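You operate a simulated robot arm through the tools that you are given. There is no shell and no other tool.

Carry out the task below with a simulated robot arm. There is one attempt and no reset: what you move stays moved.

JOB
Set the controls near the top of the pale table. At the end: the yellow dial is turned to free; the white speed dial is turned to fast; the green switch is switched on; the tilt dial is turned to steep; whatever was shut is shut again. Leave all else as you found it, and nothing knocked over.

Only the result counts: the job must be done as asked and must still hold three seconds after the hand-in. Knocking over, shifting, dropping, spilling or breaking anything else fails it.

ROBOT AND FRAMES
A 7-joint arm with a two-finger parallel gripper, fixed in place. Base frame: the origin is on the floor under the middle of its stand, x ahead of it, y to its left, z up; the work surface is at about z = 0.804. Units: m, degrees, N and s.
It reaches about 1.247 m from its shoulder. Its first joint turns from -132.0 to 132.0 degrees. Payload 3.91 kg.
Tool frame: the origin (TCP) lies between the finger pads and is the grasp point; the fingertips stand 0.03 m ahead of it; z points along the fingers, y is the line along which they close. Largest opening 0.11 m; finger width 0.02, thickness 0.01; the body of the gripper, 0.048 by 0.112 m, starts 0.055 m behind the TCP.
Orientation is told as [roll, pitch, yaw] about the base's x, y, z axes, in that order, counted from this pose: with the fingers straight down and closing along the base's y, the tool's x points along the base's -x, its y along +y and its z along -z.

CONTROLS
- The arm moves only by the tool move_arm. Its argument "rows" is a list that holds one entry, the list of rows, each a list of 6 numbers: the shift along the tool's x, y, z in m, then the turn, a rotation vector about the tool's x, y, z in degrees. In form: [[[dx, dy, dz, ax, ay, az], ...]]. A call has 1 to 20 rows; each row is the pose to reach, as a shift and turn from the pose commanded when the call began, along the tool's axes at that moment. "grip" is the gripper command, from -1 (shut) to 1 (fully open), values between in proportion, set as the call begins (left out, the last holds). Rows are played at 5 a second. More than 0.05 m and 8.6 degrees between two rows, or a gripper value outside its range, and nothing of the call is played. Where a pose cannot be reached the arm comes as near as it can. A force on the tool above 40 N (or 10 N above the force at the start of the call, whichever is more), or a blocked arm, ends the call early, and 0.2 s more pass. Each finger travels about 0.108 m/s and halts on what it meets, pressing with about 23 N; the grip force reading is that of the motor and also rises with nothing between the fingers. The clock runs only during rows and for 0.2 s after the last one: add rows that repeat a pose to give the fingers time. It gives the time, the measured TCP pose, the force on the tool (base axes), the opening and the grip force at its end, in the units of the frame above (readings bear some noise), with the torque about the TCP (base axes, N m) and any sound that the robot's microphone picked up, and new pictures: "views" is both (left out), scene, wrist or none.
- Cameras (640 x 400 px; columns grow to the right, rows downward): "scene" is fixed at [0.0518, -0.6483, 1.585]; the picture's right is [0.68, -0.73, 0.00], its down [-0.38, -0.35, -0.86] and it looks along [0.63, 0.58, -0.52] (base axes); focal length 323 px, centre (320, 200). "wrist" rides on the gripper at [0.072, 0.017, -0.103] in the tool frame; the picture's right is [-0.23, 0.97, 0.00], its down [-0.76, -0.18, -0.62] and it looks along [-0.61, -0.14, 0.78] (tool axes); focal length 222 px, centre (320, 200). There is no depth. A picture from a camera that has moved, and an enlarged one, comes with that camera's place and axes in the base frame and with its lens.
- zoom(camera, box): a new picture of the part [left, top, right, bottom] of that camera's present view, enlarged. It takes no simulated time.
- finish_job(): hands the job in; it is judged then, once.

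Places have to be worked out from the pictures, the camera data and where the tool is seen. Open the gripper and draw the arm clear of the work before you hand the job in, unless the task says otherwise.

The tools are called after "Call:" as a command line: name --argument value ..., lists and objects as JSON in quotes. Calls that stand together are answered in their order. move_arm: Moves the arm, as the interface text tells. Its arguments: {"type":"object","properties":{"rows":{"type":"array"},"grip":{"type":"number"},"views":{"type":"string","enum":["both","scene","wrist","none"]}},"required":["rows"]} The other tools are called the same way: zoom (camera, box) takes an enlarged picture of a part of a camera's view; finish_job () hands the job in.

At the start:

```text
clock: 0.0
eef_pos: [0.5274, 0.0663, 1.1765]
orientation: [0.1, 0.0, 0.0]
ft_force: [0.1, 0.9, -0.3]
torque: [0.06, 0.02, 0.0]
grip_width: 0.1101
finger_force: 0.1
```

scene: 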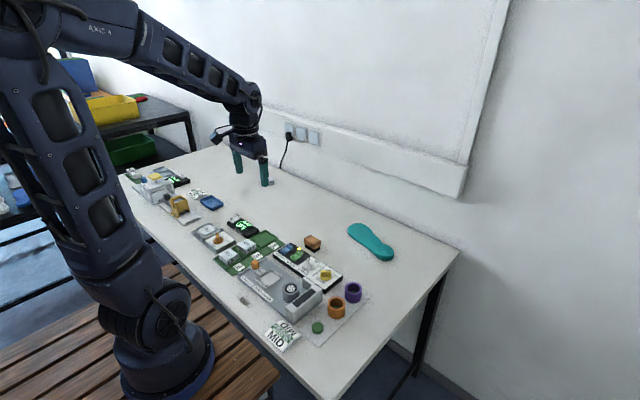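
wrist: 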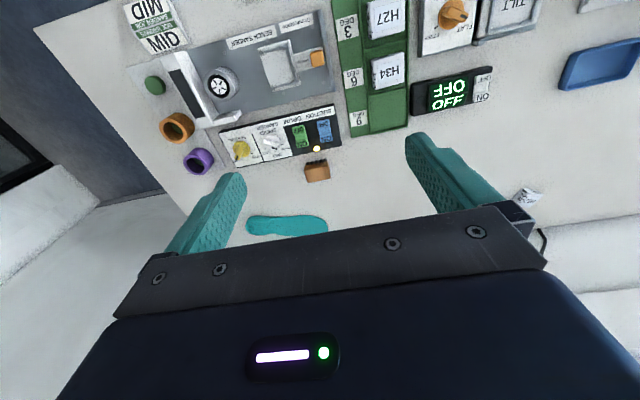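

I start by looking closely at the control area in both cameras before moving anything.

Call:
zoom --camera "scene" --box '[220, 220, 380, 350]'

Call:
zoom --camera "scene" --box '[120, 150, 280, 280]'

Call:
zoom --camera "wrist" --box '[120, 0, 360, 200]'

Call:
zoom --camera "wrist" --box '[320, 0, 640, 200]'

```text
3.08 times, centred on (300, 285) of scene
camera zoom: at [0.0518, -0.6483, 1.585], right [0.68, -0.73, 0.0], down [-0.38, -0.35, -0.86], along [0.63, 0.58, -0.52], focal length 994 px, centre (382, -62)
```

zoom: 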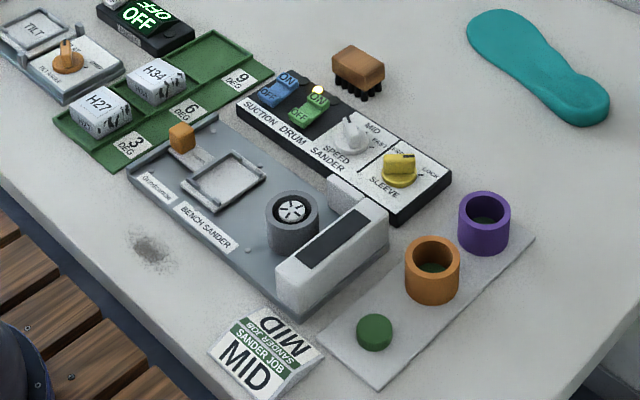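

```text
3.08 times, centred on (200, 215) of scene
camera zoom: at [0.0518, -0.6483, 1.585], right [0.68, -0.73, 0.0], down [-0.38, -0.35, -0.86], along [0.63, 0.58, -0.52], focal length 994 px, centre (689, 154)
```

zoom: 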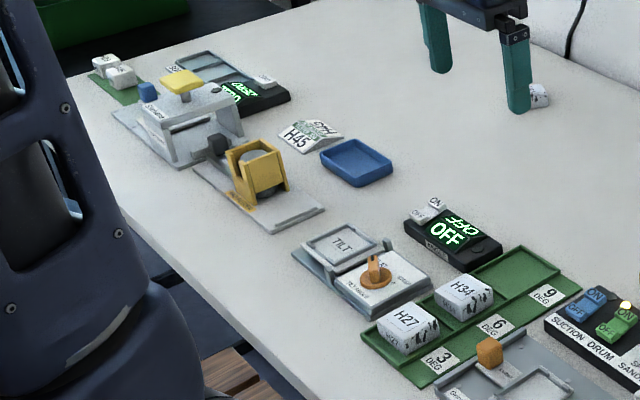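

```text
2.00 times, centred on (240, 100) of wrist
camera zoom: at [0.4553, 0.0834, 1.28], right [0.23, 0.97, 0.0], down [0.76, -0.18, 0.62], along [0.61, -0.14, -0.78], focal length 444 px, centre (480, 400)
```

zoom: 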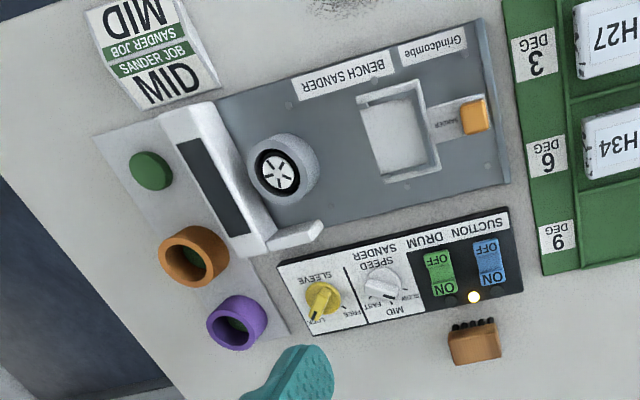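

```text
2.00 times, centred on (480, 100) of wrist
camera zoom: at [0.4553, 0.0834, 1.28], right [0.23, 0.97, 0.0], down [0.76, -0.18, 0.62], along [0.61, -0.14, -0.78], focal length 444 px, centre (0, 400)
```

zoom: 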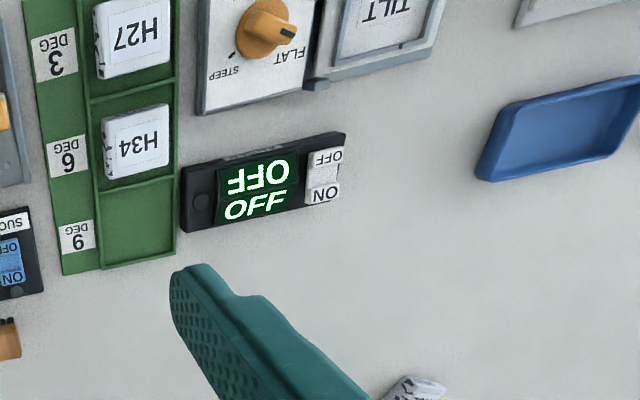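

The sander panel (yellow SLEEVE dial, white SPEED dial, blue/green switches) is at about (0.63, -0.13, 0.83), and the orange tilt dial is further to the left. I'll move closer for a detailed view, staying well above everything.

Call:
move_arm --rows '[[[0.005, -0.02, 0.022, 0, 0, 0], [0.01, -0.04, 0.044, 0, 0, 0], [0.015, -0.06, 0.066, 0, 0, 0], [0.02, -0.08, 0.088, 0, 0, 0], [0.025, -0.1, 0.11, 0, 0, 0], [0.03, -0.12, 0.132, 0, 0, 0], [0.035, -0.14, 0.154, 0, 0, 0], [0.04, -0.15, 0.17, 0, 0, 0], [0.04, -0.15, 0.17, 0, 0, 0]]]' --views "both"

```text
clock: 2.0
eef_pos: [0.4898, -0.0854, 1.0078]
orientation: [0.0, 0.0, 0.0]
ft_force: [-0.5, 0.2, 0.9]
torque: [0.02, 0.01, -0.01]
grip_width: 0.1101
finger_force: 0.0
camera wrist: at [0.4169, -0.0683, 1.1113], right [0.23, 0.97, 0.0], down [0.76, -0.18, 0.62], along [0.61, -0.14, -0.78], focal length 222 px, centre (320, 200)
```

scene: 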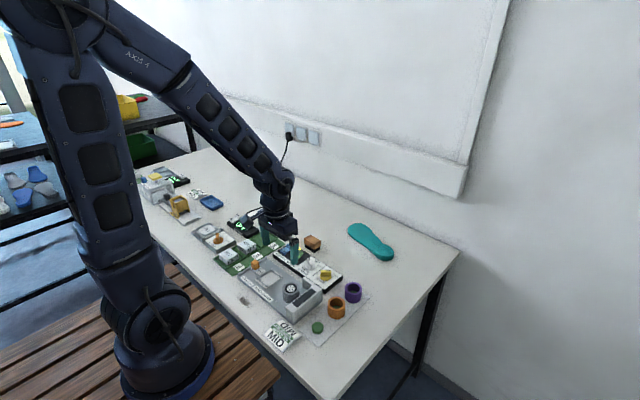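
wrist: 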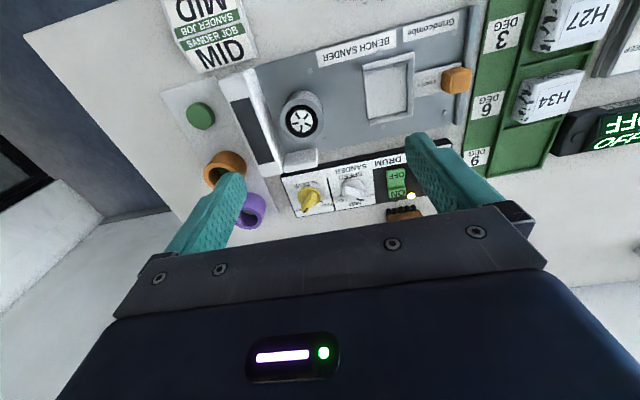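

Call:
zoom --camera "wrist" --box '[270, 140, 430, 240]'

Call:
zoom --camera "wrist" --box '[200, 40, 480, 215]'

Call:
zoom --camera "scene" --box '[180, 200, 260, 260]'

Call:
zoom --camera "scene" --box '[280, 240, 360, 290]'

```text
4.00 times, centred on (350, 190) of wrist
camera zoom: at [0.4169, -0.0683, 1.1113], right [0.23, 0.97, 0.0], down [0.76, -0.18, 0.62], along [0.61, -0.14, -0.78], focal length 888 px, centre (200, 240)
```

zoom: 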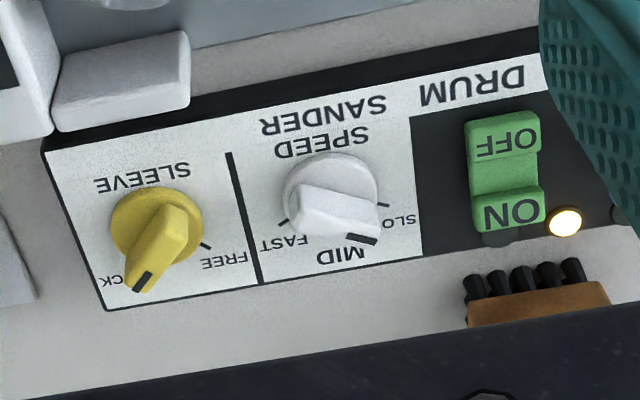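

```text
2.29 times, centred on (340, 128) of wrist
camera zoom: at [0.4169, -0.0683, 1.1113], right [0.23, 0.97, 0.0], down [0.76, -0.18, 0.62], along [0.61, -0.14, -0.78], focal length 508 px, centre (274, 366)
```

zoom: 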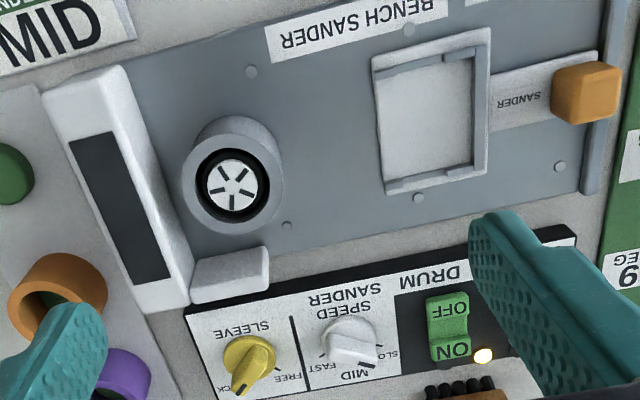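

```text
6.67 times, centred on (220, 230) of scene
camera zoom: at [0.0518, -0.6483, 1.585], right [0.68, -0.73, 0.0], down [-0.38, -0.35, -0.86], along [0.63, 0.58, -0.52], focal length 2154 px, centre (987, 0)
```

zoom: 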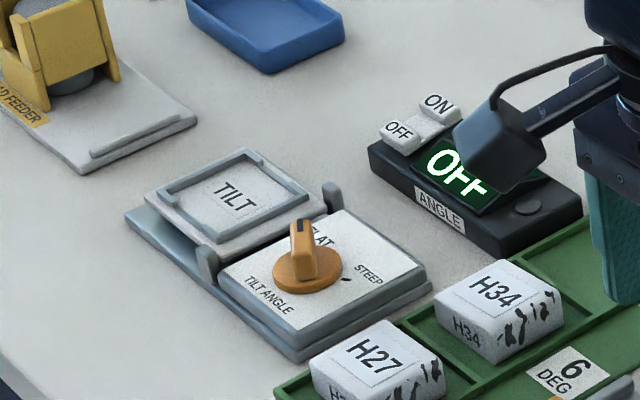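

```text
8.00 times, centred on (320, 265) of scene
camera zoom: at [0.0518, -0.6483, 1.585], right [0.68, -0.73, 0.0], down [-0.38, -0.35, -0.86], along [0.63, 0.58, -0.52], focal length 2584 px, centre (320, -320)
```

zoom: 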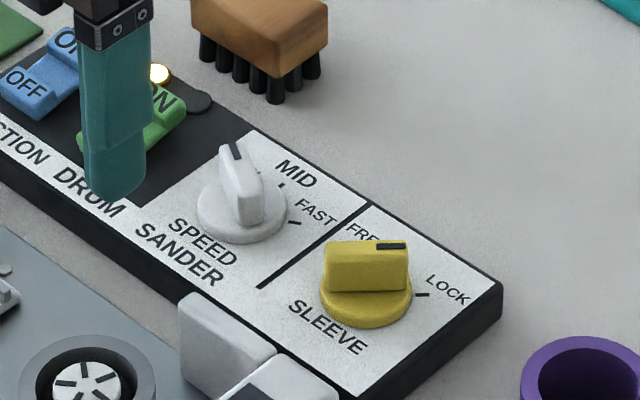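

The yellow dial points at LOCK, the speed dial near SLOW, and the tilt dial (orange, beside an open "TILT" lid) near FLAT. I'll move left to view the tilt dial from close up.

Call:
move_arm --rows '[[[0.009, 0.037, 0, 0, 0, 0], [0.018, 0.075, 0, 0, 0, 0], [0.027, 0.112, 0, 0, 0, 0], [0.036, 0.15, 0, 0, 0, 0], [0.045, 0.187, 0, 0, 0, 0], [0.054, 0.225, 0, 0, 0, 0], [0.063, 0.262, 0, 0, 0, 0], [0.072, 0.3, 0, 0, 0, 0], [0.081, 0.337, 0, 0, 0, 0], [0.09, 0.37, 0, 0, 0, 0], [0.09, 0.37, 0, 0, 0, 0]]]' --views "both"

```text
clock: 4.4
eef_pos: [0.397, 0.2856, 1.007]
orientation: [0.0, 0.0, 0.0]
ft_force: [-0.5, -0.2, 0.2]
torque: [0.04, 0.03, 0.04]
grip_width: 0.1099
finger_force: 0.0
out of reach, approached as far as the arm can: row 1, 2, 3, 4
camera wrist: at [0.3251, 0.3034, 1.111], right [0.23, 0.97, 0.0], down [0.76, -0.18, 0.62], along [0.61, -0.14, -0.78], focal length 222 px, centre (320, 200)
```

scene: 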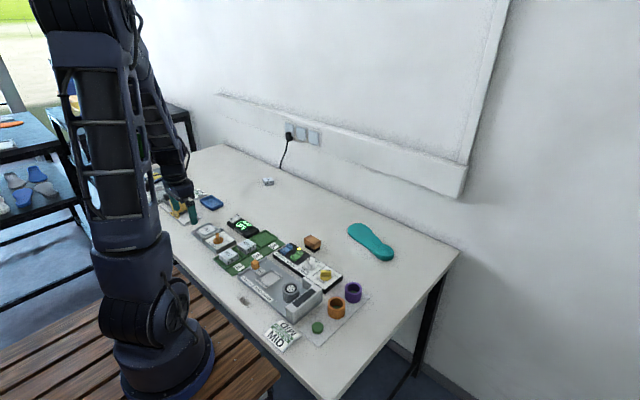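
wrist: 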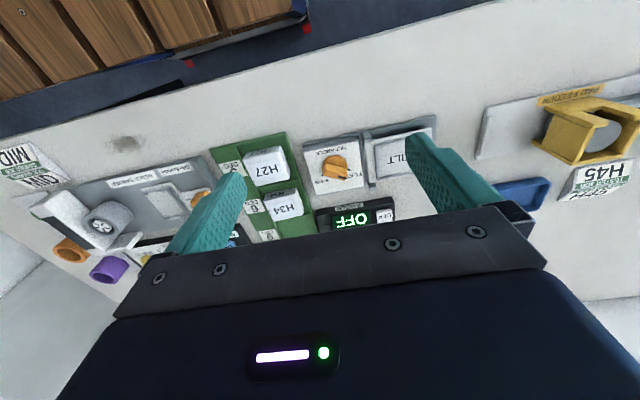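

Call:
zoom --camera "wrist" --box '[290, 120, 450, 220]'

Call:
zoom --camera "scene" --box '[180, 200, 260, 250]'

Call:
zoom --camera "scene" --box '[270, 230, 350, 280]'

Call:
zoom --camera "wrist" --box '[440, 60, 640, 230]'

```text
4.00 times, centred on (370, 170) of wrist
camera zoom: at [0.3251, 0.3034, 1.111], right [0.23, 0.97, 0.0], down [0.76, -0.18, 0.62], along [0.61, -0.14, -0.78], focal length 888 px, centre (120, 320)
```

zoom: 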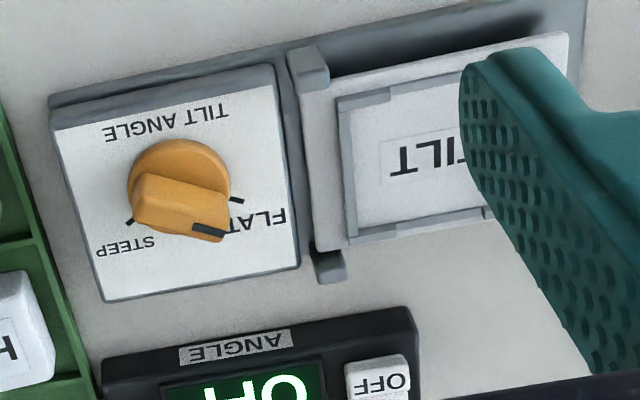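

```text
8.00 times, centred on (220, 225) of scene
camera zoom: at [0.0518, -0.6483, 1.585], right [0.68, -0.73, 0.0], down [-0.38, -0.35, -0.86], along [0.63, 0.58, -0.52], focal length 2584 px, centre (1120, 0)
```

zoom: 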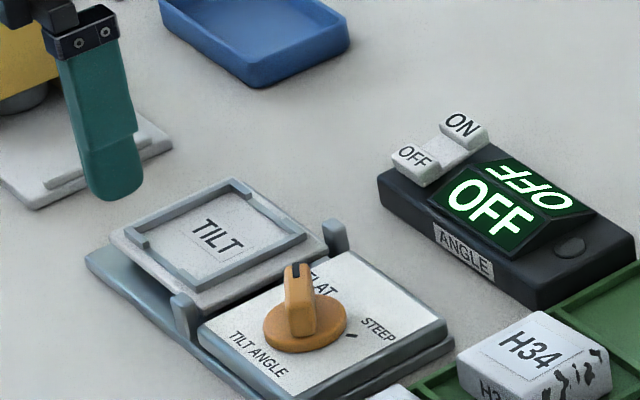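

```text
8.00 times, centred on (310, 255) of scene
camera zoom: at [0.0518, -0.6483, 1.585], right [0.68, -0.73, 0.0], down [-0.38, -0.35, -0.86], along [0.63, 0.58, -0.52], focal length 2584 px, centre (400, -240)
```

zoom: 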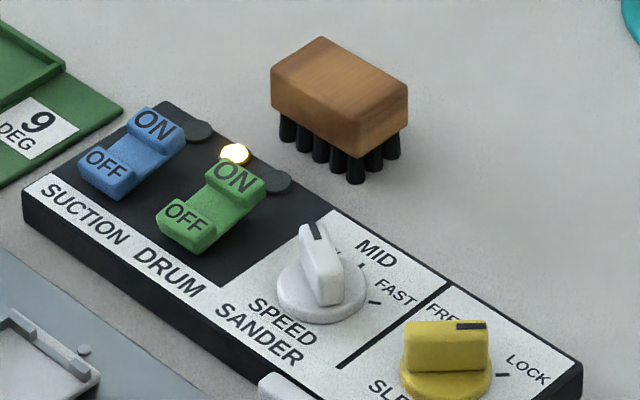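

```text
2.35 times, centred on (540, 145) of wrist
camera zoom: at [0.3251, 0.3034, 1.111], right [0.23, 0.97, 0.0], down [0.76, -0.18, 0.62], along [0.61, -0.14, -0.78], focal length 523 px, centre (-198, 329)
```

zoom: 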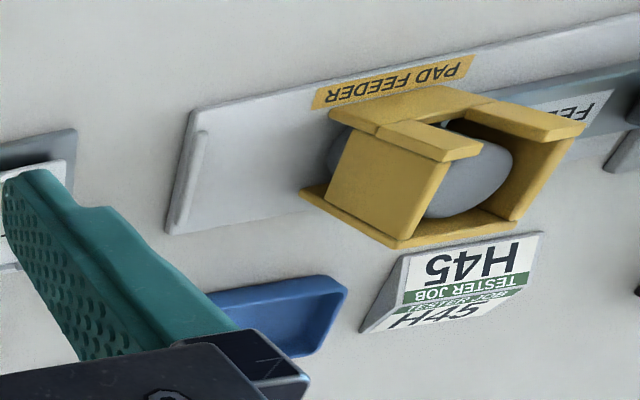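

The tilt panel is square to the base axes, the dial is near (0.494, 0.287), and its ticks sit at about ±55° from +x (FLAT at +, STEEP at −). I'll move directly above this dial with a partly open gripper to check the alignment.

Call:
move_arm --rows '[[[-0.03, 0.0, 0.018, 0, 0, 0], [-0.06, 0.001, 0.036, 0, 0, 0], [-0.09, 0.0014, 0.05, 0, 0, 0], [-0.097, 0.0014, 0.057, 0, 0, 0], [-0.097, 0.0014, 0.057, 0, 0, 0]]]' --grip -0.05 --views "both"

```text
clock: 5.6
eef_pos: [0.495, 0.2872, 0.95]
orientation: [0.0, 0.0, 0.0]
ft_force: [-0.7, -0.1, -0.1]
torque: [-0.02, 0.03, -0.01]
grip_width: 0.0524
finger_force: 0.2
camera wrist: at [0.4222, 0.3033, 1.0529], right [0.23, 0.97, 0.0], down [0.76, -0.18, 0.62], along [0.61, -0.14, -0.78], focal length 222 px, centre (320, 200)
```

scene: 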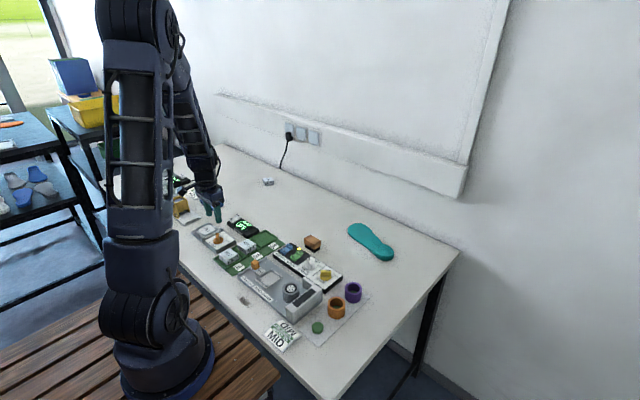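
wrist: 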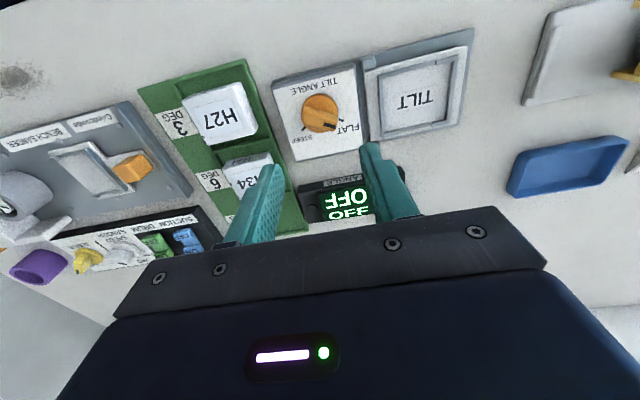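

Call:
zoom --camera "wrist" --box '[260, 60, 380, 160]'

Call:
zoom --camera "wrist" --box '[260, 60, 480, 180]'

```text
4.00 times, centred on (320, 110) of wrist
camera zoom: at [0.4222, 0.3033, 1.0529], right [0.23, 0.97, 0.0], down [0.76, -0.18, 0.62], along [0.61, -0.14, -0.78], focal length 888 px, centre (320, 560)
```

zoom: 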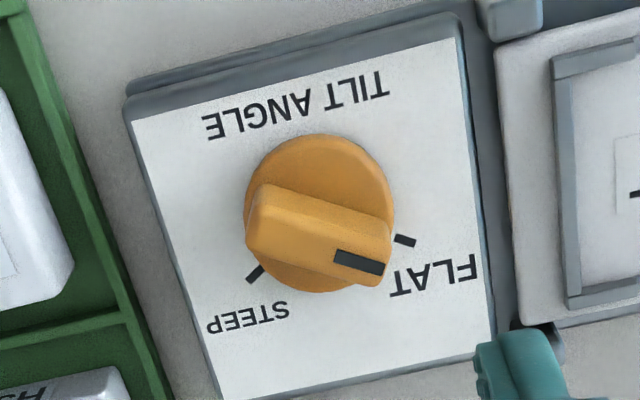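

```text
2.91 times, centred on (370, 120) of wrist
camera zoom: at [0.4222, 0.3033, 1.0529], right [0.23, 0.97, 0.0], down [0.76, -0.18, 0.62], along [0.61, -0.14, -0.78], focal length 646 px, centre (174, 433)
```

zoom: 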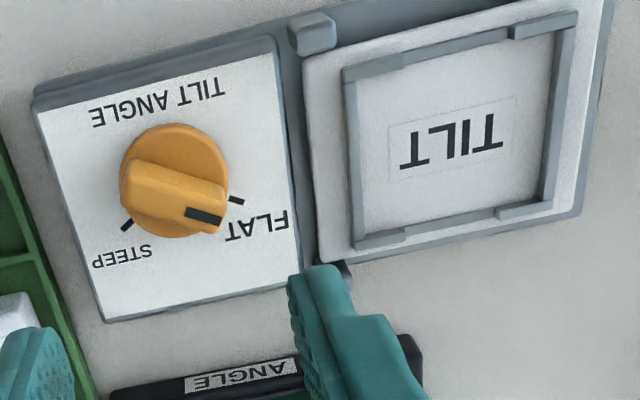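

The dial's centre works out at (0.491, 0.287) and the bar direction at about +57–62°, consistent with the FLAT tick at +55°. I'll rotate the gripper to yaw +57° above it.

Call:
move_arm --rows '[[[0.001, 0, 0, 0, 0, -8.2], [0.002, 0, 0, 0, 0, -16.4], [0.003, 0, 0, 0, 0, -24.6], [0.004, 0, 0, 0, 0, -32.8], [0.004, 0, 0, 0, 0, -41], [0.004, 0, 0, 0, 0, -49.2], [0.004, 0, 0, 0, 0, -57], [0.004, 0, 0, 0, 0, -57]]]' --views "both"

```text
clock: 7.4
eef_pos: [0.4907, 0.2872, 0.9488]
orientation: [0.0, 0.0, 57.0]
ft_force: [-0.1, -0.2, -0.8]
torque: [-0.03, -0.02, -0.01]
grip_width: 0.0522
finger_force: 0.1
camera wrist: at [0.4371, 0.236, 1.0529], right [-0.69, 0.72, 0.0], down [0.56, 0.54, 0.62], along [0.45, 0.43, -0.78], focal length 222 px, centre (320, 200)
```

scene: 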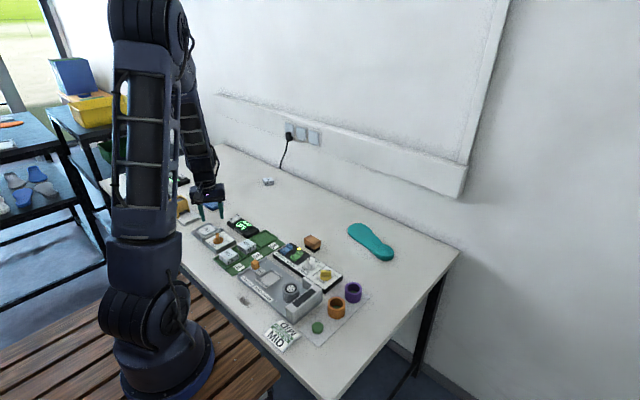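
wrist: 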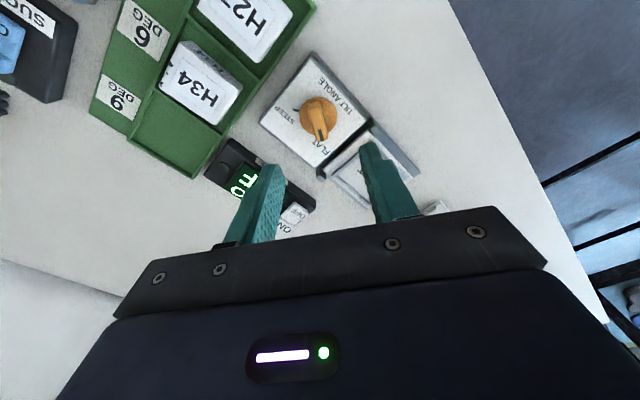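

Call:
zoom --camera "wrist" --box '[260, 50, 380, 150]'

```text
4.00 times, centred on (320, 100) of wrist
camera zoom: at [0.4371, 0.236, 1.0529], right [-0.69, 0.72, 0.0], down [0.56, 0.54, 0.62], along [0.45, 0.43, -0.78], focal length 888 px, centre (320, 600)
```

zoom: 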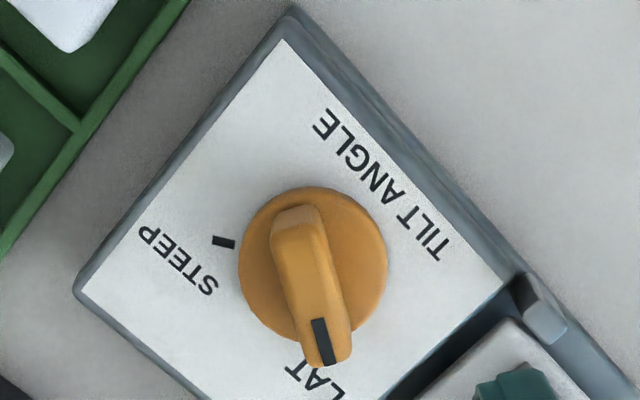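

Bar is aligned with the finger direction and the centre is within ~2 mm. Descending part of the way with a small sideways correction.

Call:
move_arm --rows '[[[0, -0.001, 0.02, 0, 0, 0], [0, -0.0015, 0.04, 0, 0, 0], [0, -0.0015, 0.06, 0, 0, 0], [0, -0.0015, 0.072, 0, 0, 0], [0, -0.0015, 0.072, 0, 0, 0]]]' --views "both"

Call:
zoom --camera "wrist" --box '[240, 90, 400, 190]'

Call:
zoom --camera "scene" --box '[180, 200, 260, 250]'

```text
clock: 8.6
eef_pos: [0.4924, 0.2865, 0.8766]
orientation: [0.0, 0.0, 57.0]
ft_force: [-0.1, 0.0, -0.1]
torque: [0.01, -0.01, -0.03]
grip_width: 0.0524
finger_force: 0.0
camera wrist: at [0.4385, 0.2354, 0.9806], right [-0.69, 0.72, 0.0], down [0.56, 0.54, 0.62], along [0.45, 0.43, -0.78], focal length 222 px, centre (320, 200)
```

scene: 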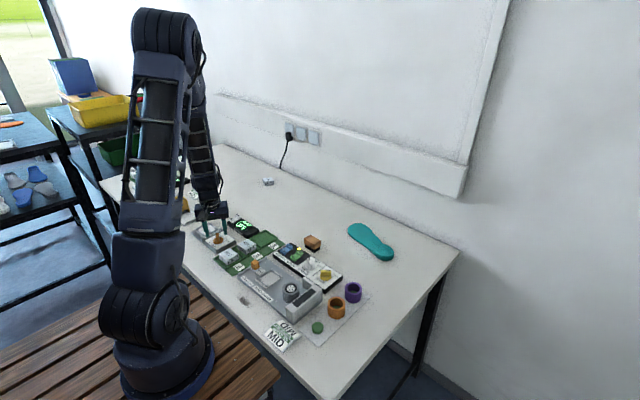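
wrist: 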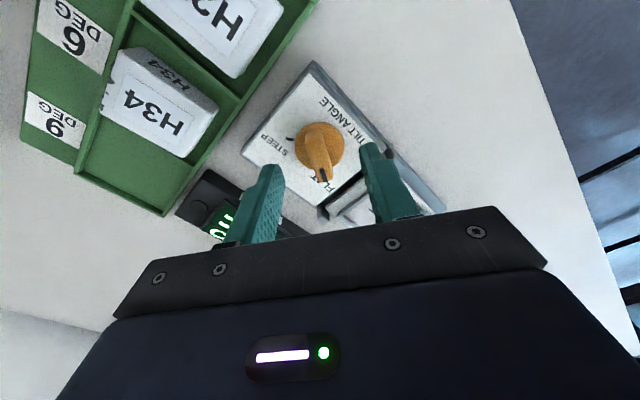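

```text
4.00 times, centred on (320, 140) of wrist
camera zoom: at [0.4385, 0.2354, 0.9806], right [-0.69, 0.72, 0.0], down [0.56, 0.54, 0.62], along [0.45, 0.43, -0.78], focal length 888 px, centre (320, 440)
```

zoom: 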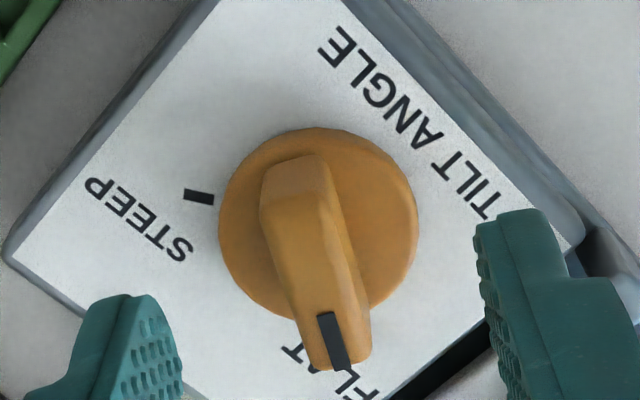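

```text
8.00 times, centred on (220, 225) of scene
camera zoom: at [0.0518, -0.6483, 1.585], right [0.68, -0.73, 0.0], down [-0.38, -0.35, -0.86], along [0.63, 0.58, -0.52], focal length 2584 px, centre (1120, 0)
```

zoom: 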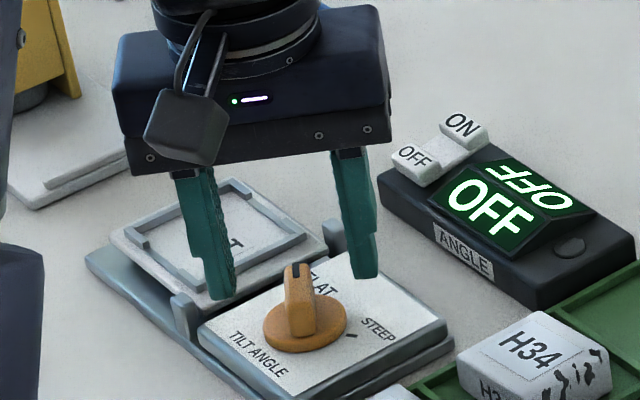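

Fingers straddle the bar cleanly, with the post and lid clear. I descend the last ~12 mm (tips to z≈0.834, above the disc) and then close on the bar.

Call:
move_arm --rows '[[[0.001, 0, 0.006, 0, 0, 0], [0.0015, 0, 0.012, 0, 0, 0], [0.0015, 0, 0.012, 0, 0, 0]]]' --views "none"

Call:
move_arm --rows '[[[0, 0, 0, 0, 0, 0], [0, 0, 0, 0, 0, 0], [0, 0, 0, 0, 0, 0]]]' --grip -1 --views "both"

Call:
zoom --camera "wrist" --box '[240, 90, 400, 190]'

```text
clock: 9.4
eef_pos: [0.4916, 0.2856, 0.8653]
orientation: [0.1, 0.0, 56.9]
ft_force: [-0.5, 1.3, -0.9]
torque: [0.02, -0.01, -0.01]
grip_width: 0.0522
finger_force: 0.0
```

```text
clock: 10.2
eef_pos: [0.4914, 0.2857, 0.8656]
orientation: [0.0, 0.0, 56.9]
ft_force: [5.6, -6.0, -2.3]
torque: [-0.06, -0.2, -0.02]
grip_width: 0.0118
finger_force: 45.3
camera wrist: at [0.438, 0.2342, 0.9689], right [-0.69, 0.72, 0.0], down [0.56, 0.54, 0.62], along [0.45, 0.43, -0.78], focal length 222 px, centre (320, 200)
```

scene: 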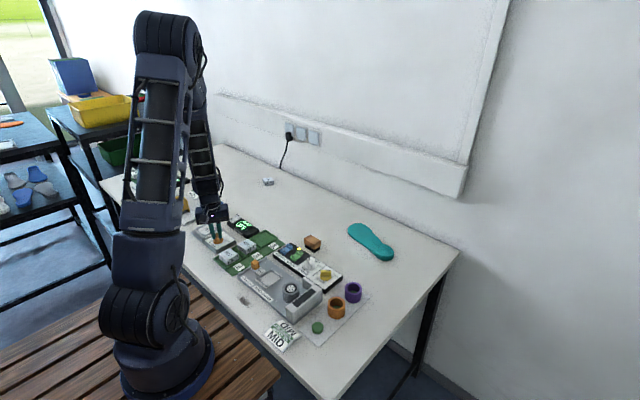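
wrist: 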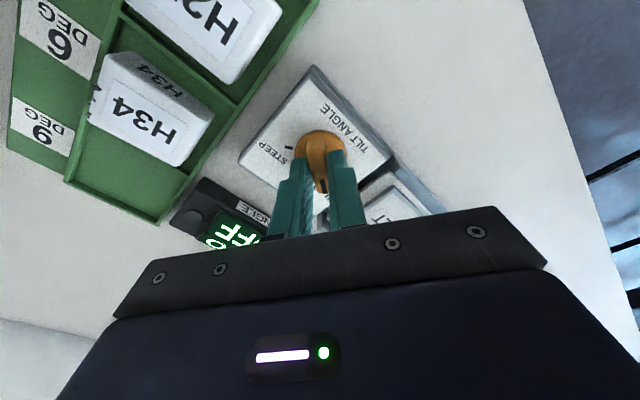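

```text
4.00 times, centred on (320, 140) of wrist
camera zoom: at [0.438, 0.2342, 0.9689], right [-0.69, 0.72, 0.0], down [0.56, 0.54, 0.62], along [0.45, 0.43, -0.78], focal length 888 px, centre (320, 440)
```

zoom: 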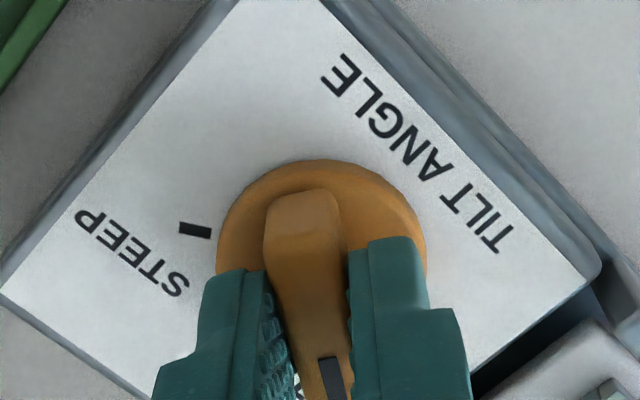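

The bar is gripped (opening 11.8 mm) with only small side force. I now turn it clockwise (toward STEEP), first by about 50°, checking forces.

Call:
move_arm --rows '[[[0, -0.0005, 0, 0, 0, 6], [0, -0.0005, 0, 0, 0, 13], [0, -0.0005, 0, 0, 0, 20], [0, -0.0005, 0, 0, 0, 27], [0, -0.0005, 0, 0, 0, 34], [0, -0.0005, 0, 0, 0, 41], [0, -0.0005, 0, 0, 0, 48]]]' --views "both"

Call:
zoom --camera "wrist" --box '[240, 90, 400, 190]'

```text
clock: 11.8
eef_pos: [0.4912, 0.2863, 0.8646]
orientation: [0.0, 0.1, 9.1]
ft_force: [-9.9, 10.9, -23.9]
torque: [0.43, -0.7, 0.01]
grip_width: 0.0119
finger_force: 45.2
camera wrist: at [0.4171, 0.2919, 0.969], right [0.07, 1.0, 0.0], down [0.78, -0.06, 0.62], along [0.62, -0.05, -0.78], focal length 222 px, centre (320, 200)
```

scene: 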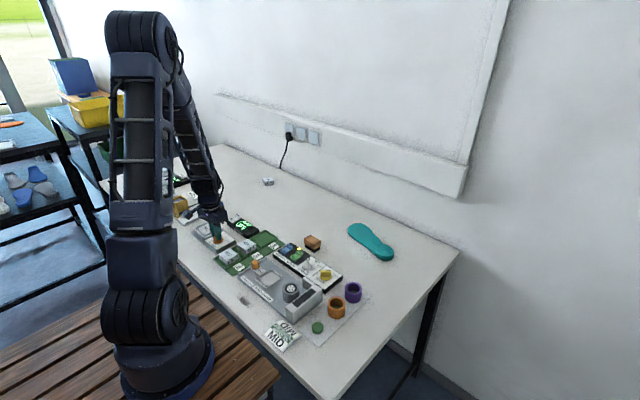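
wrist: 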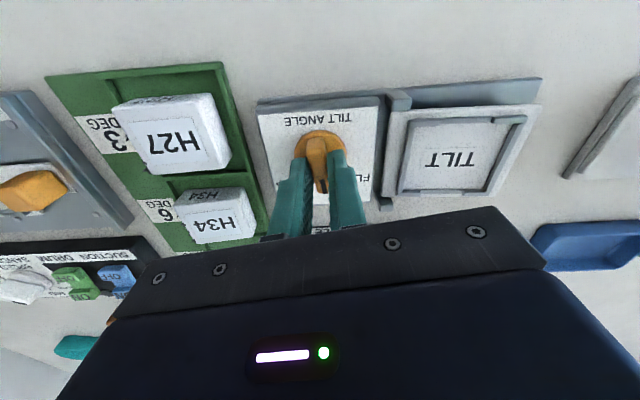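

```text
4.00 times, centred on (320, 140) of wrist
camera zoom: at [0.4171, 0.2919, 0.969], right [0.07, 1.0, 0.0], down [0.78, -0.06, 0.62], along [0.62, -0.05, -0.78], focal length 888 px, centre (320, 440)
```

zoom: 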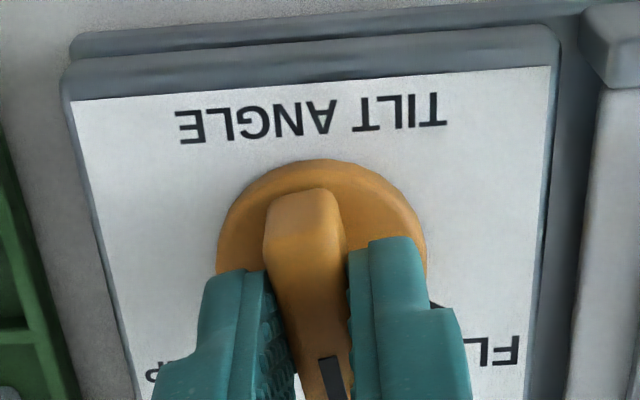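

The dial follows the gripper well (bar now at about +9°), but I'm pulling upward slightly with ~24 N. I'll relieve this with a tiny corrective move before continuing.

Call:
move_arm --rows '[[[0.0003, 0.0005, 0.0005, 0, 0, 0], [0.0003, 0.0005, 0.001, 0, 0, 0]]]' --views "none"

```text
clock: 12.4
eef_pos: [0.4908, 0.2869, 0.8644]
orientation: [0.0, -0.3, 9.0]
ft_force: [-13.9, -2.0, 32.4]
torque: [-0.21, 1.12, -0.01]
grip_width: 0.0117
finger_force: 44.6
```

Call:
move_arm --rows '[[[0.0003, 0.0, -0.0003, 0, 0, 0], [0.0003, 0.0, -0.0006, 0, 0, 0]]]' --views "none"

```text
clock: 13.0
eef_pos: [0.4914, 0.2863, 0.8645]
orientation: [0.1, -0.1, 9.1]
ft_force: [-5.5, 5.8, 26.8]
torque: [0.04, 0.18, 0.04]
grip_width: 0.0117
finger_force: 45.0
```

Residual stress remains from the stiff contact, so I'll briefly open the fingers a little to release it and re-grip at the same pose.

Call:
move_arm --rows '[[[0, 0, 0, 0, 0, 0], [0, 0, 0, 0, 0, 0]]]' --grip -0.55 --views "wrist"

Call:
zoom --camera "wrist" --box '[240, 90, 400, 190]'

```text
clock: 13.6
eef_pos: [0.4904, 0.2857, 0.8652]
orientation: [0.0, 0.1, 9.0]
ft_force: [-0.1, 0.2, -0.3]
torque: [-0.01, -0.01, 0.03]
grip_width: 0.0248
finger_force: 0.0
camera wrist: at [0.4168, 0.2912, 0.9681], right [0.07, 1.0, 0.0], down [0.78, -0.06, 0.62], along [0.62, -0.05, -0.78], focal length 222 px, centre (320, 200)
```

wrist: 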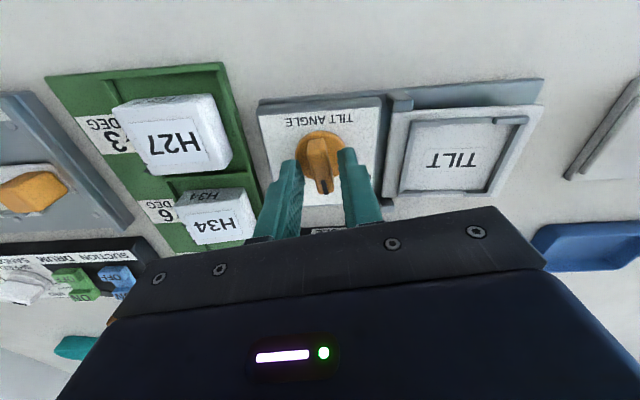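

```text
4.00 times, centred on (320, 140) of wrist
camera zoom: at [0.4168, 0.2912, 0.9681], right [0.07, 1.0, 0.0], down [0.78, -0.06, 0.62], along [0.62, -0.05, -0.78], focal length 888 px, centre (320, 440)
```

zoom: 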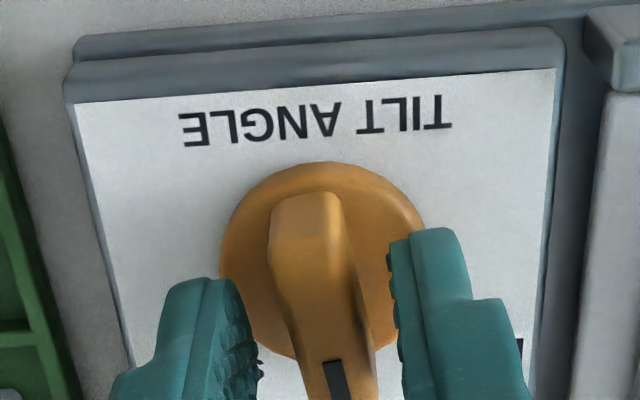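

Call:
move_arm --rows '[[[0, 0, 0, 0, 0, 0], [0, 0, 0, 0, 0, 0]]]' --grip -1 --views "none"

```text
clock: 14.2
eef_pos: [0.4903, 0.286, 0.8641]
orientation: [0.1, 0.0, 9.0]
ft_force: [-1.2, 7.5, -5.0]
torque: [0.19, -0.11, 0.02]
grip_width: 0.0119
finger_force: 44.7
```

Re-gripped with low force; continuing the clockwise turn by another ~34°.

Call:
move_arm --rows '[[[0, 0.0003, 0, 0, 0, 6], [0, 0.0003, 0, 0, 0, 13], [0, 0.0003, 0, 0, 0, 20], [0, 0.0003, 0, 0, 0, 27], [0, 0.0003, 0, 0, 0, 34]]]' --views "wrist"

```text
clock: 15.4
eef_pos: [0.4918, 0.2872, 0.8648]
orientation: [0.1, 0.0, -25.1]
ft_force: [-6.6, 25.2, -24.3]
torque: [0.3, -0.46, 0.04]
grip_width: 0.012
finger_force: 45.5
camera wrist: at [0.4326, 0.3331, 0.9682], right [0.62, 0.79, 0.0], down [0.61, -0.48, 0.62], along [0.49, -0.39, -0.78], focal length 222 px, centre (320, 200)
```

wrist: 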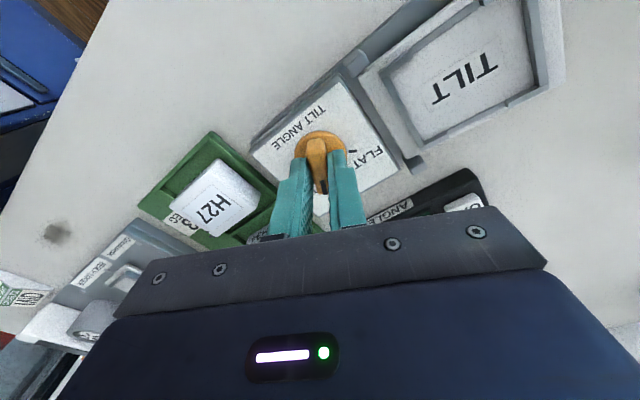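

Call:
move_arm --rows '[[[0, 0, 0, 0, 0, 0], [0, 0, 0, 0, 0, 0]]]' --grip -0.55 --views "wrist"

Call:
zoom --camera "wrist" --box '[240, 90, 400, 190]'

```text
clock: 16.0
eef_pos: [0.4916, 0.2863, 0.8647]
orientation: [0.0, -0.1, -25.0]
ft_force: [0.1, 0.0, 0.5]
torque: [0.03, 0.03, -0.02]
grip_width: 0.0247
finger_force: 0.0
camera wrist: at [0.4331, 0.3316, 0.9688], right [0.62, 0.79, 0.0], down [0.61, -0.48, 0.62], along [0.49, -0.39, -0.78], focal length 222 px, centre (320, 200)
```

wrist: 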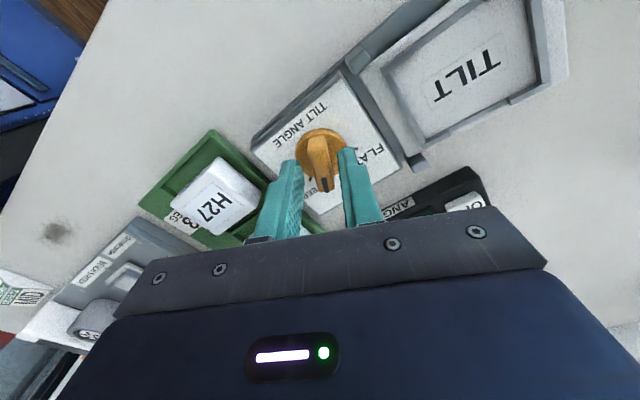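

```text
4.00 times, centred on (320, 140) of wrist
camera zoom: at [0.4331, 0.3316, 0.9688], right [0.62, 0.79, 0.0], down [0.61, -0.48, 0.62], along [0.49, -0.39, -0.78], focal length 888 px, centre (320, 440)
```

zoom: 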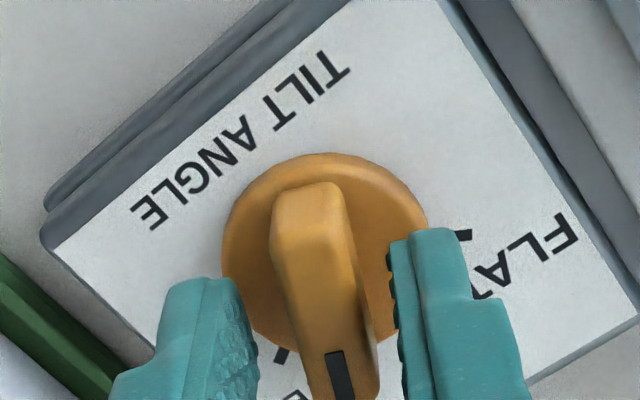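

The bar is now past the middle, with the STEEP tick just ahead of it. I'll nudge ~0.8 mm to centre on the dial axis, re-grip, and finish the turn.

Call:
move_arm --rows '[[[0.0008, 0.0008, 0, 0, 0, 0], [0.0008, 0.0008, 0, 0, 0, 0]]]' --views "none"

Call:
move_arm --rows '[[[0, 0, 0, 0, 0, 0], [0, 0, 0, 0, 0, 0]]]' --grip -1 --views "none"

Call:
move_arm --rows '[[[0, 0, 0, 0, 0, 6], [0, 0, 0, 0, 0, 12], [0, 0, 0, 0, 0, 18], [0, 0, 0, 0, 0, 24], [0, 0, 0, 0, 0, 30]]]' --views "wrist"

```text
clock: 16.6
eef_pos: [0.4913, 0.2877, 0.8642]
orientation: [0.0, 0.0, -25.0]
ft_force: [0.2, -0.4, -0.4]
torque: [0.04, 0.0, -0.03]
grip_width: 0.0248
finger_force: 0.0
```

```text
clock: 17.2
eef_pos: [0.4904, 0.2874, 0.866]
orientation: [0.0, 0.0, -25.0]
ft_force: [0.0, 0.9, 0.2]
torque: [0.02, -0.01, 0.0]
grip_width: 0.012
finger_force: 45.0
```

```text
clock: 18.4
eef_pos: [0.4909, 0.289, 0.8643]
orientation: [0.1, 0.0, -55.1]
ft_force: [9.9, 8.5, 6.4]
torque: [0.47, 0.05, 0.0]
grip_width: 0.012
finger_force: 45.5
camera wrist: at [0.4636, 0.3568, 0.9687], right [0.93, 0.37, 0.0], down [0.29, -0.73, 0.62], along [0.23, -0.58, -0.78], focal length 222 px, centre (320, 200)
```

wrist: 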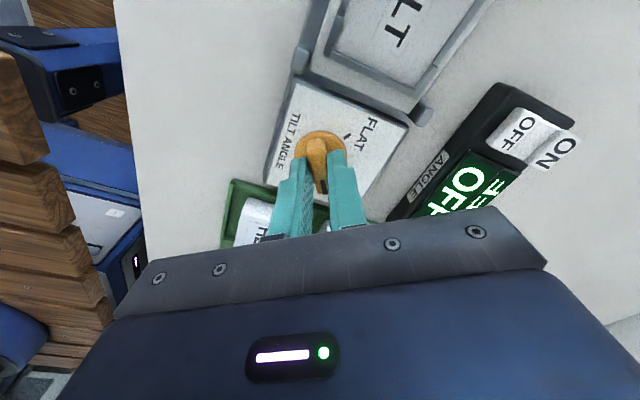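

The tool is at yaw −55° now with low forces. I'll open and rise to see where the pointer ended.

Call:
move_arm --rows '[[[0, 0, 0, 0, 0, 0], [0, 0, 0, 0, 0, 0]]]' --grip -0.3 --views "none"

Call:
move_arm --rows '[[[0, 0, -0.02, 0, 0, 0], [0, 0, -0.04, 0, 0, 0], [0, 0, -0.06, 0, 0, 0], [0, 0, -0.08, 0, 0, 0], [0, 0, -0.085, 0, 0, 0]]]' --views "both"

Call:
zoom --camera "wrist" --box '[260, 60, 380, 160]'

Call:
zoom --camera "scene" --box '[180, 200, 260, 250]'

```text
clock: 19.0
eef_pos: [0.4911, 0.2873, 0.8646]
orientation: [0.0, 0.0, -55.0]
ft_force: [0.0, 1.2, 0.4]
torque: [-0.01, 0.01, 0.02]
grip_width: 0.0386
finger_force: 0.1
```

```text
clock: 20.2
eef_pos: [0.4904, 0.2867, 0.9519]
orientation: [-0.1, 0.1, -55.0]
ft_force: [0.2, -0.8, 0.1]
torque: [-0.01, -0.02, -0.01]
grip_width: 0.0385
finger_force: 0.1
camera wrist: at [0.4626, 0.3569, 1.0538], right [0.93, 0.37, 0.0], down [0.29, -0.73, 0.62], along [0.23, -0.58, -0.78], focal length 222 px, centre (320, 200)
```

scene: 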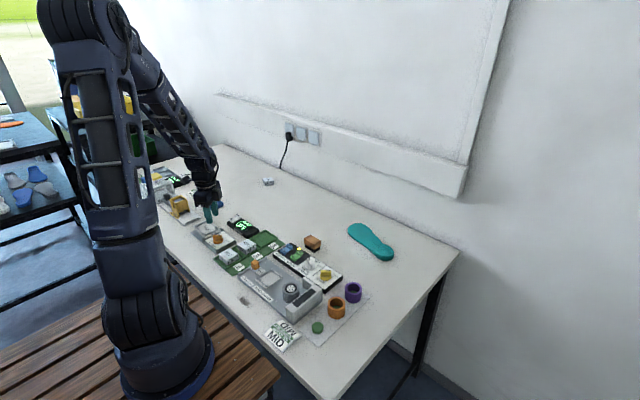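
wrist: 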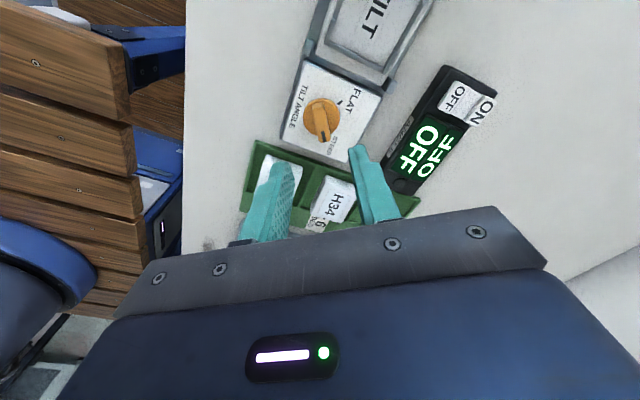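

```text
4.00 times, centred on (320, 110) of wrist
camera zoom: at [0.4626, 0.3569, 1.0538], right [0.93, 0.37, 0.0], down [0.29, -0.73, 0.62], along [0.23, -0.58, -0.78], focal length 888 px, centre (320, 560)
```

zoom: 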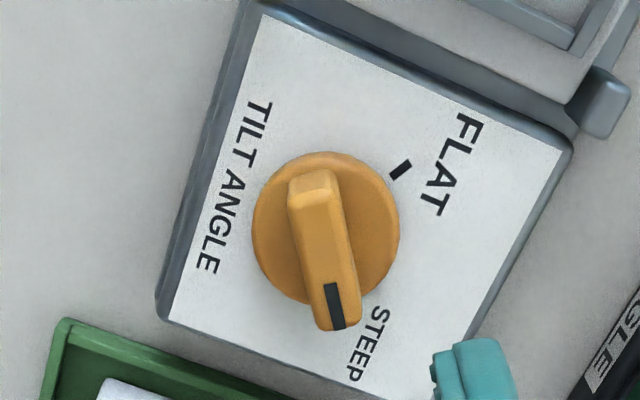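

```text
8.00 times, centred on (220, 225) of scene
camera zoom: at [0.0518, -0.6483, 1.585], right [0.68, -0.73, 0.0], down [-0.38, -0.35, -0.86], along [0.63, 0.58, -0.52], focal length 2584 px, centre (1120, 0)
```

zoom: 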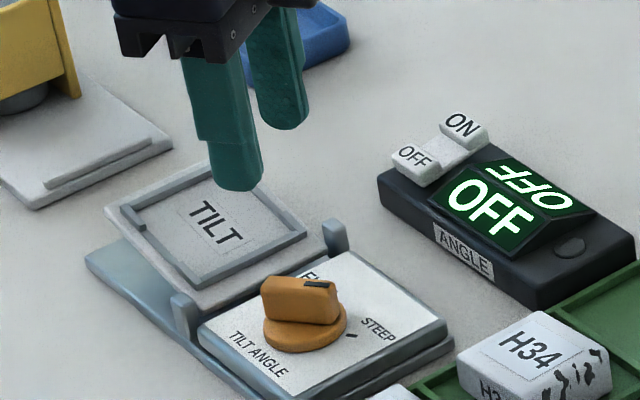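

Turning the dial raised the tilt platform, and the pointer sits at about −56°, on STEEP. Now I rise and travel to the sander panel, returning the tool to yaw 0 on the way.

Call:
move_arm --rows '[[[0, 0, -0.025, 0, 0, 0], [0, 0, -0.05, 0, 0, 0], [-0.038, -0.0132, -0.05, 0, 0, -5.5], [-0.076, -0.0264, -0.05, 0, 0, -11], [-0.114, -0.0396, -0.05, 0, 0, -16.5], [-0.152, -0.0528, -0.05, 0, 0, -22], [-0.19, -0.066, -0.05, 0, 0, -27.5], [-0.228, -0.0792, -0.05, 0, 0, -33], [-0.266, -0.0924, -0.05, 0, 0, -38.5], [-0.304, -0.1056, -0.05, 0, 0, -44], [-0.342, -0.1188, -0.05, 0, 0, -49.5], [-0.38, -0.132, -0.05, 0, 0, -55], [-0.38, -0.132, -0.05, 0, 0, -55]]]' --views "both"

Call:
zoom --camera "wrist" --box '[240, 50, 400, 150]'

Call:
zoom --camera "scene" --box '[180, 200, 260, 250]'

```text
clock: 23.0
eef_pos: [0.599, -0.0985, 1.0003]
orientation: [0.0, 0.1, 0.1]
ft_force: [0.6, -0.5, -0.5]
torque: [-0.05, -0.04, 0.02]
grip_width: 0.0383
finger_force: 0.0
camera wrist: at [0.5269, -0.0808, 1.1039], right [0.23, 0.97, 0.0], down [0.76, -0.18, 0.62], along [0.61, -0.14, -0.78], focal length 222 px, centre (320, 200)
```

scene: 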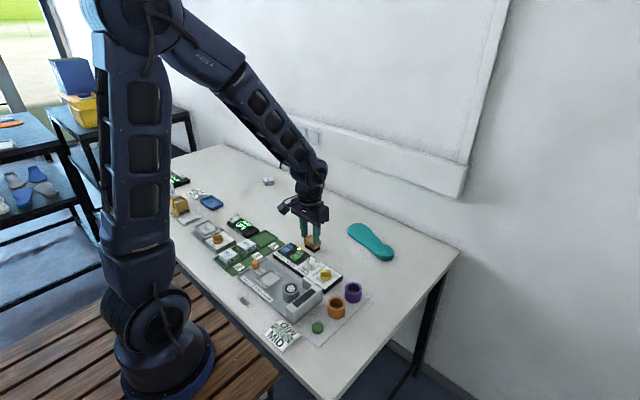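
wrist: 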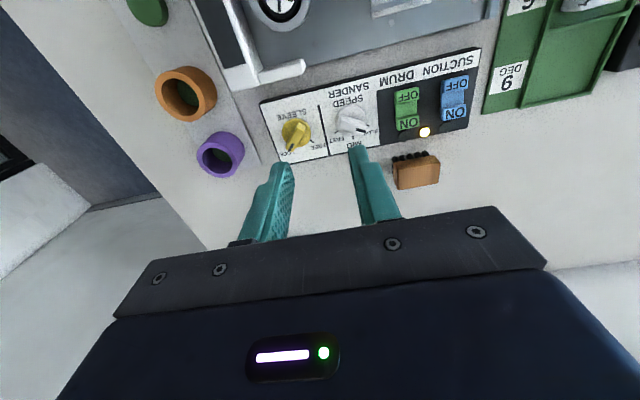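

```text
4.00 times, centred on (320, 100) of wrist
camera zoom: at [0.5269, -0.0808, 1.1039], right [0.23, 0.97, 0.0], down [0.76, -0.18, 0.62], along [0.61, -0.14, -0.78], focal length 888 px, centre (320, 600)
```

zoom: 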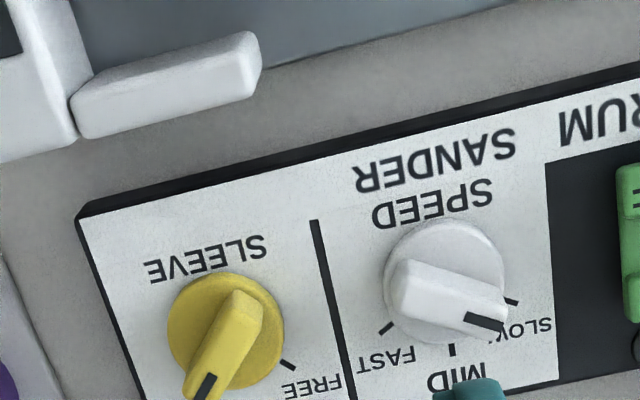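

```text
8.00 times, centred on (220, 225) of scene
camera zoom: at [0.0518, -0.6483, 1.585], right [0.68, -0.73, 0.0], down [-0.38, -0.35, -0.86], along [0.63, 0.58, -0.52], focal length 2584 px, centre (1120, 0)
```

zoom: 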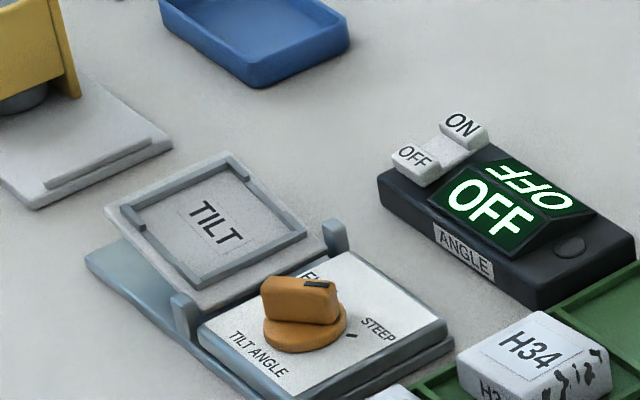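

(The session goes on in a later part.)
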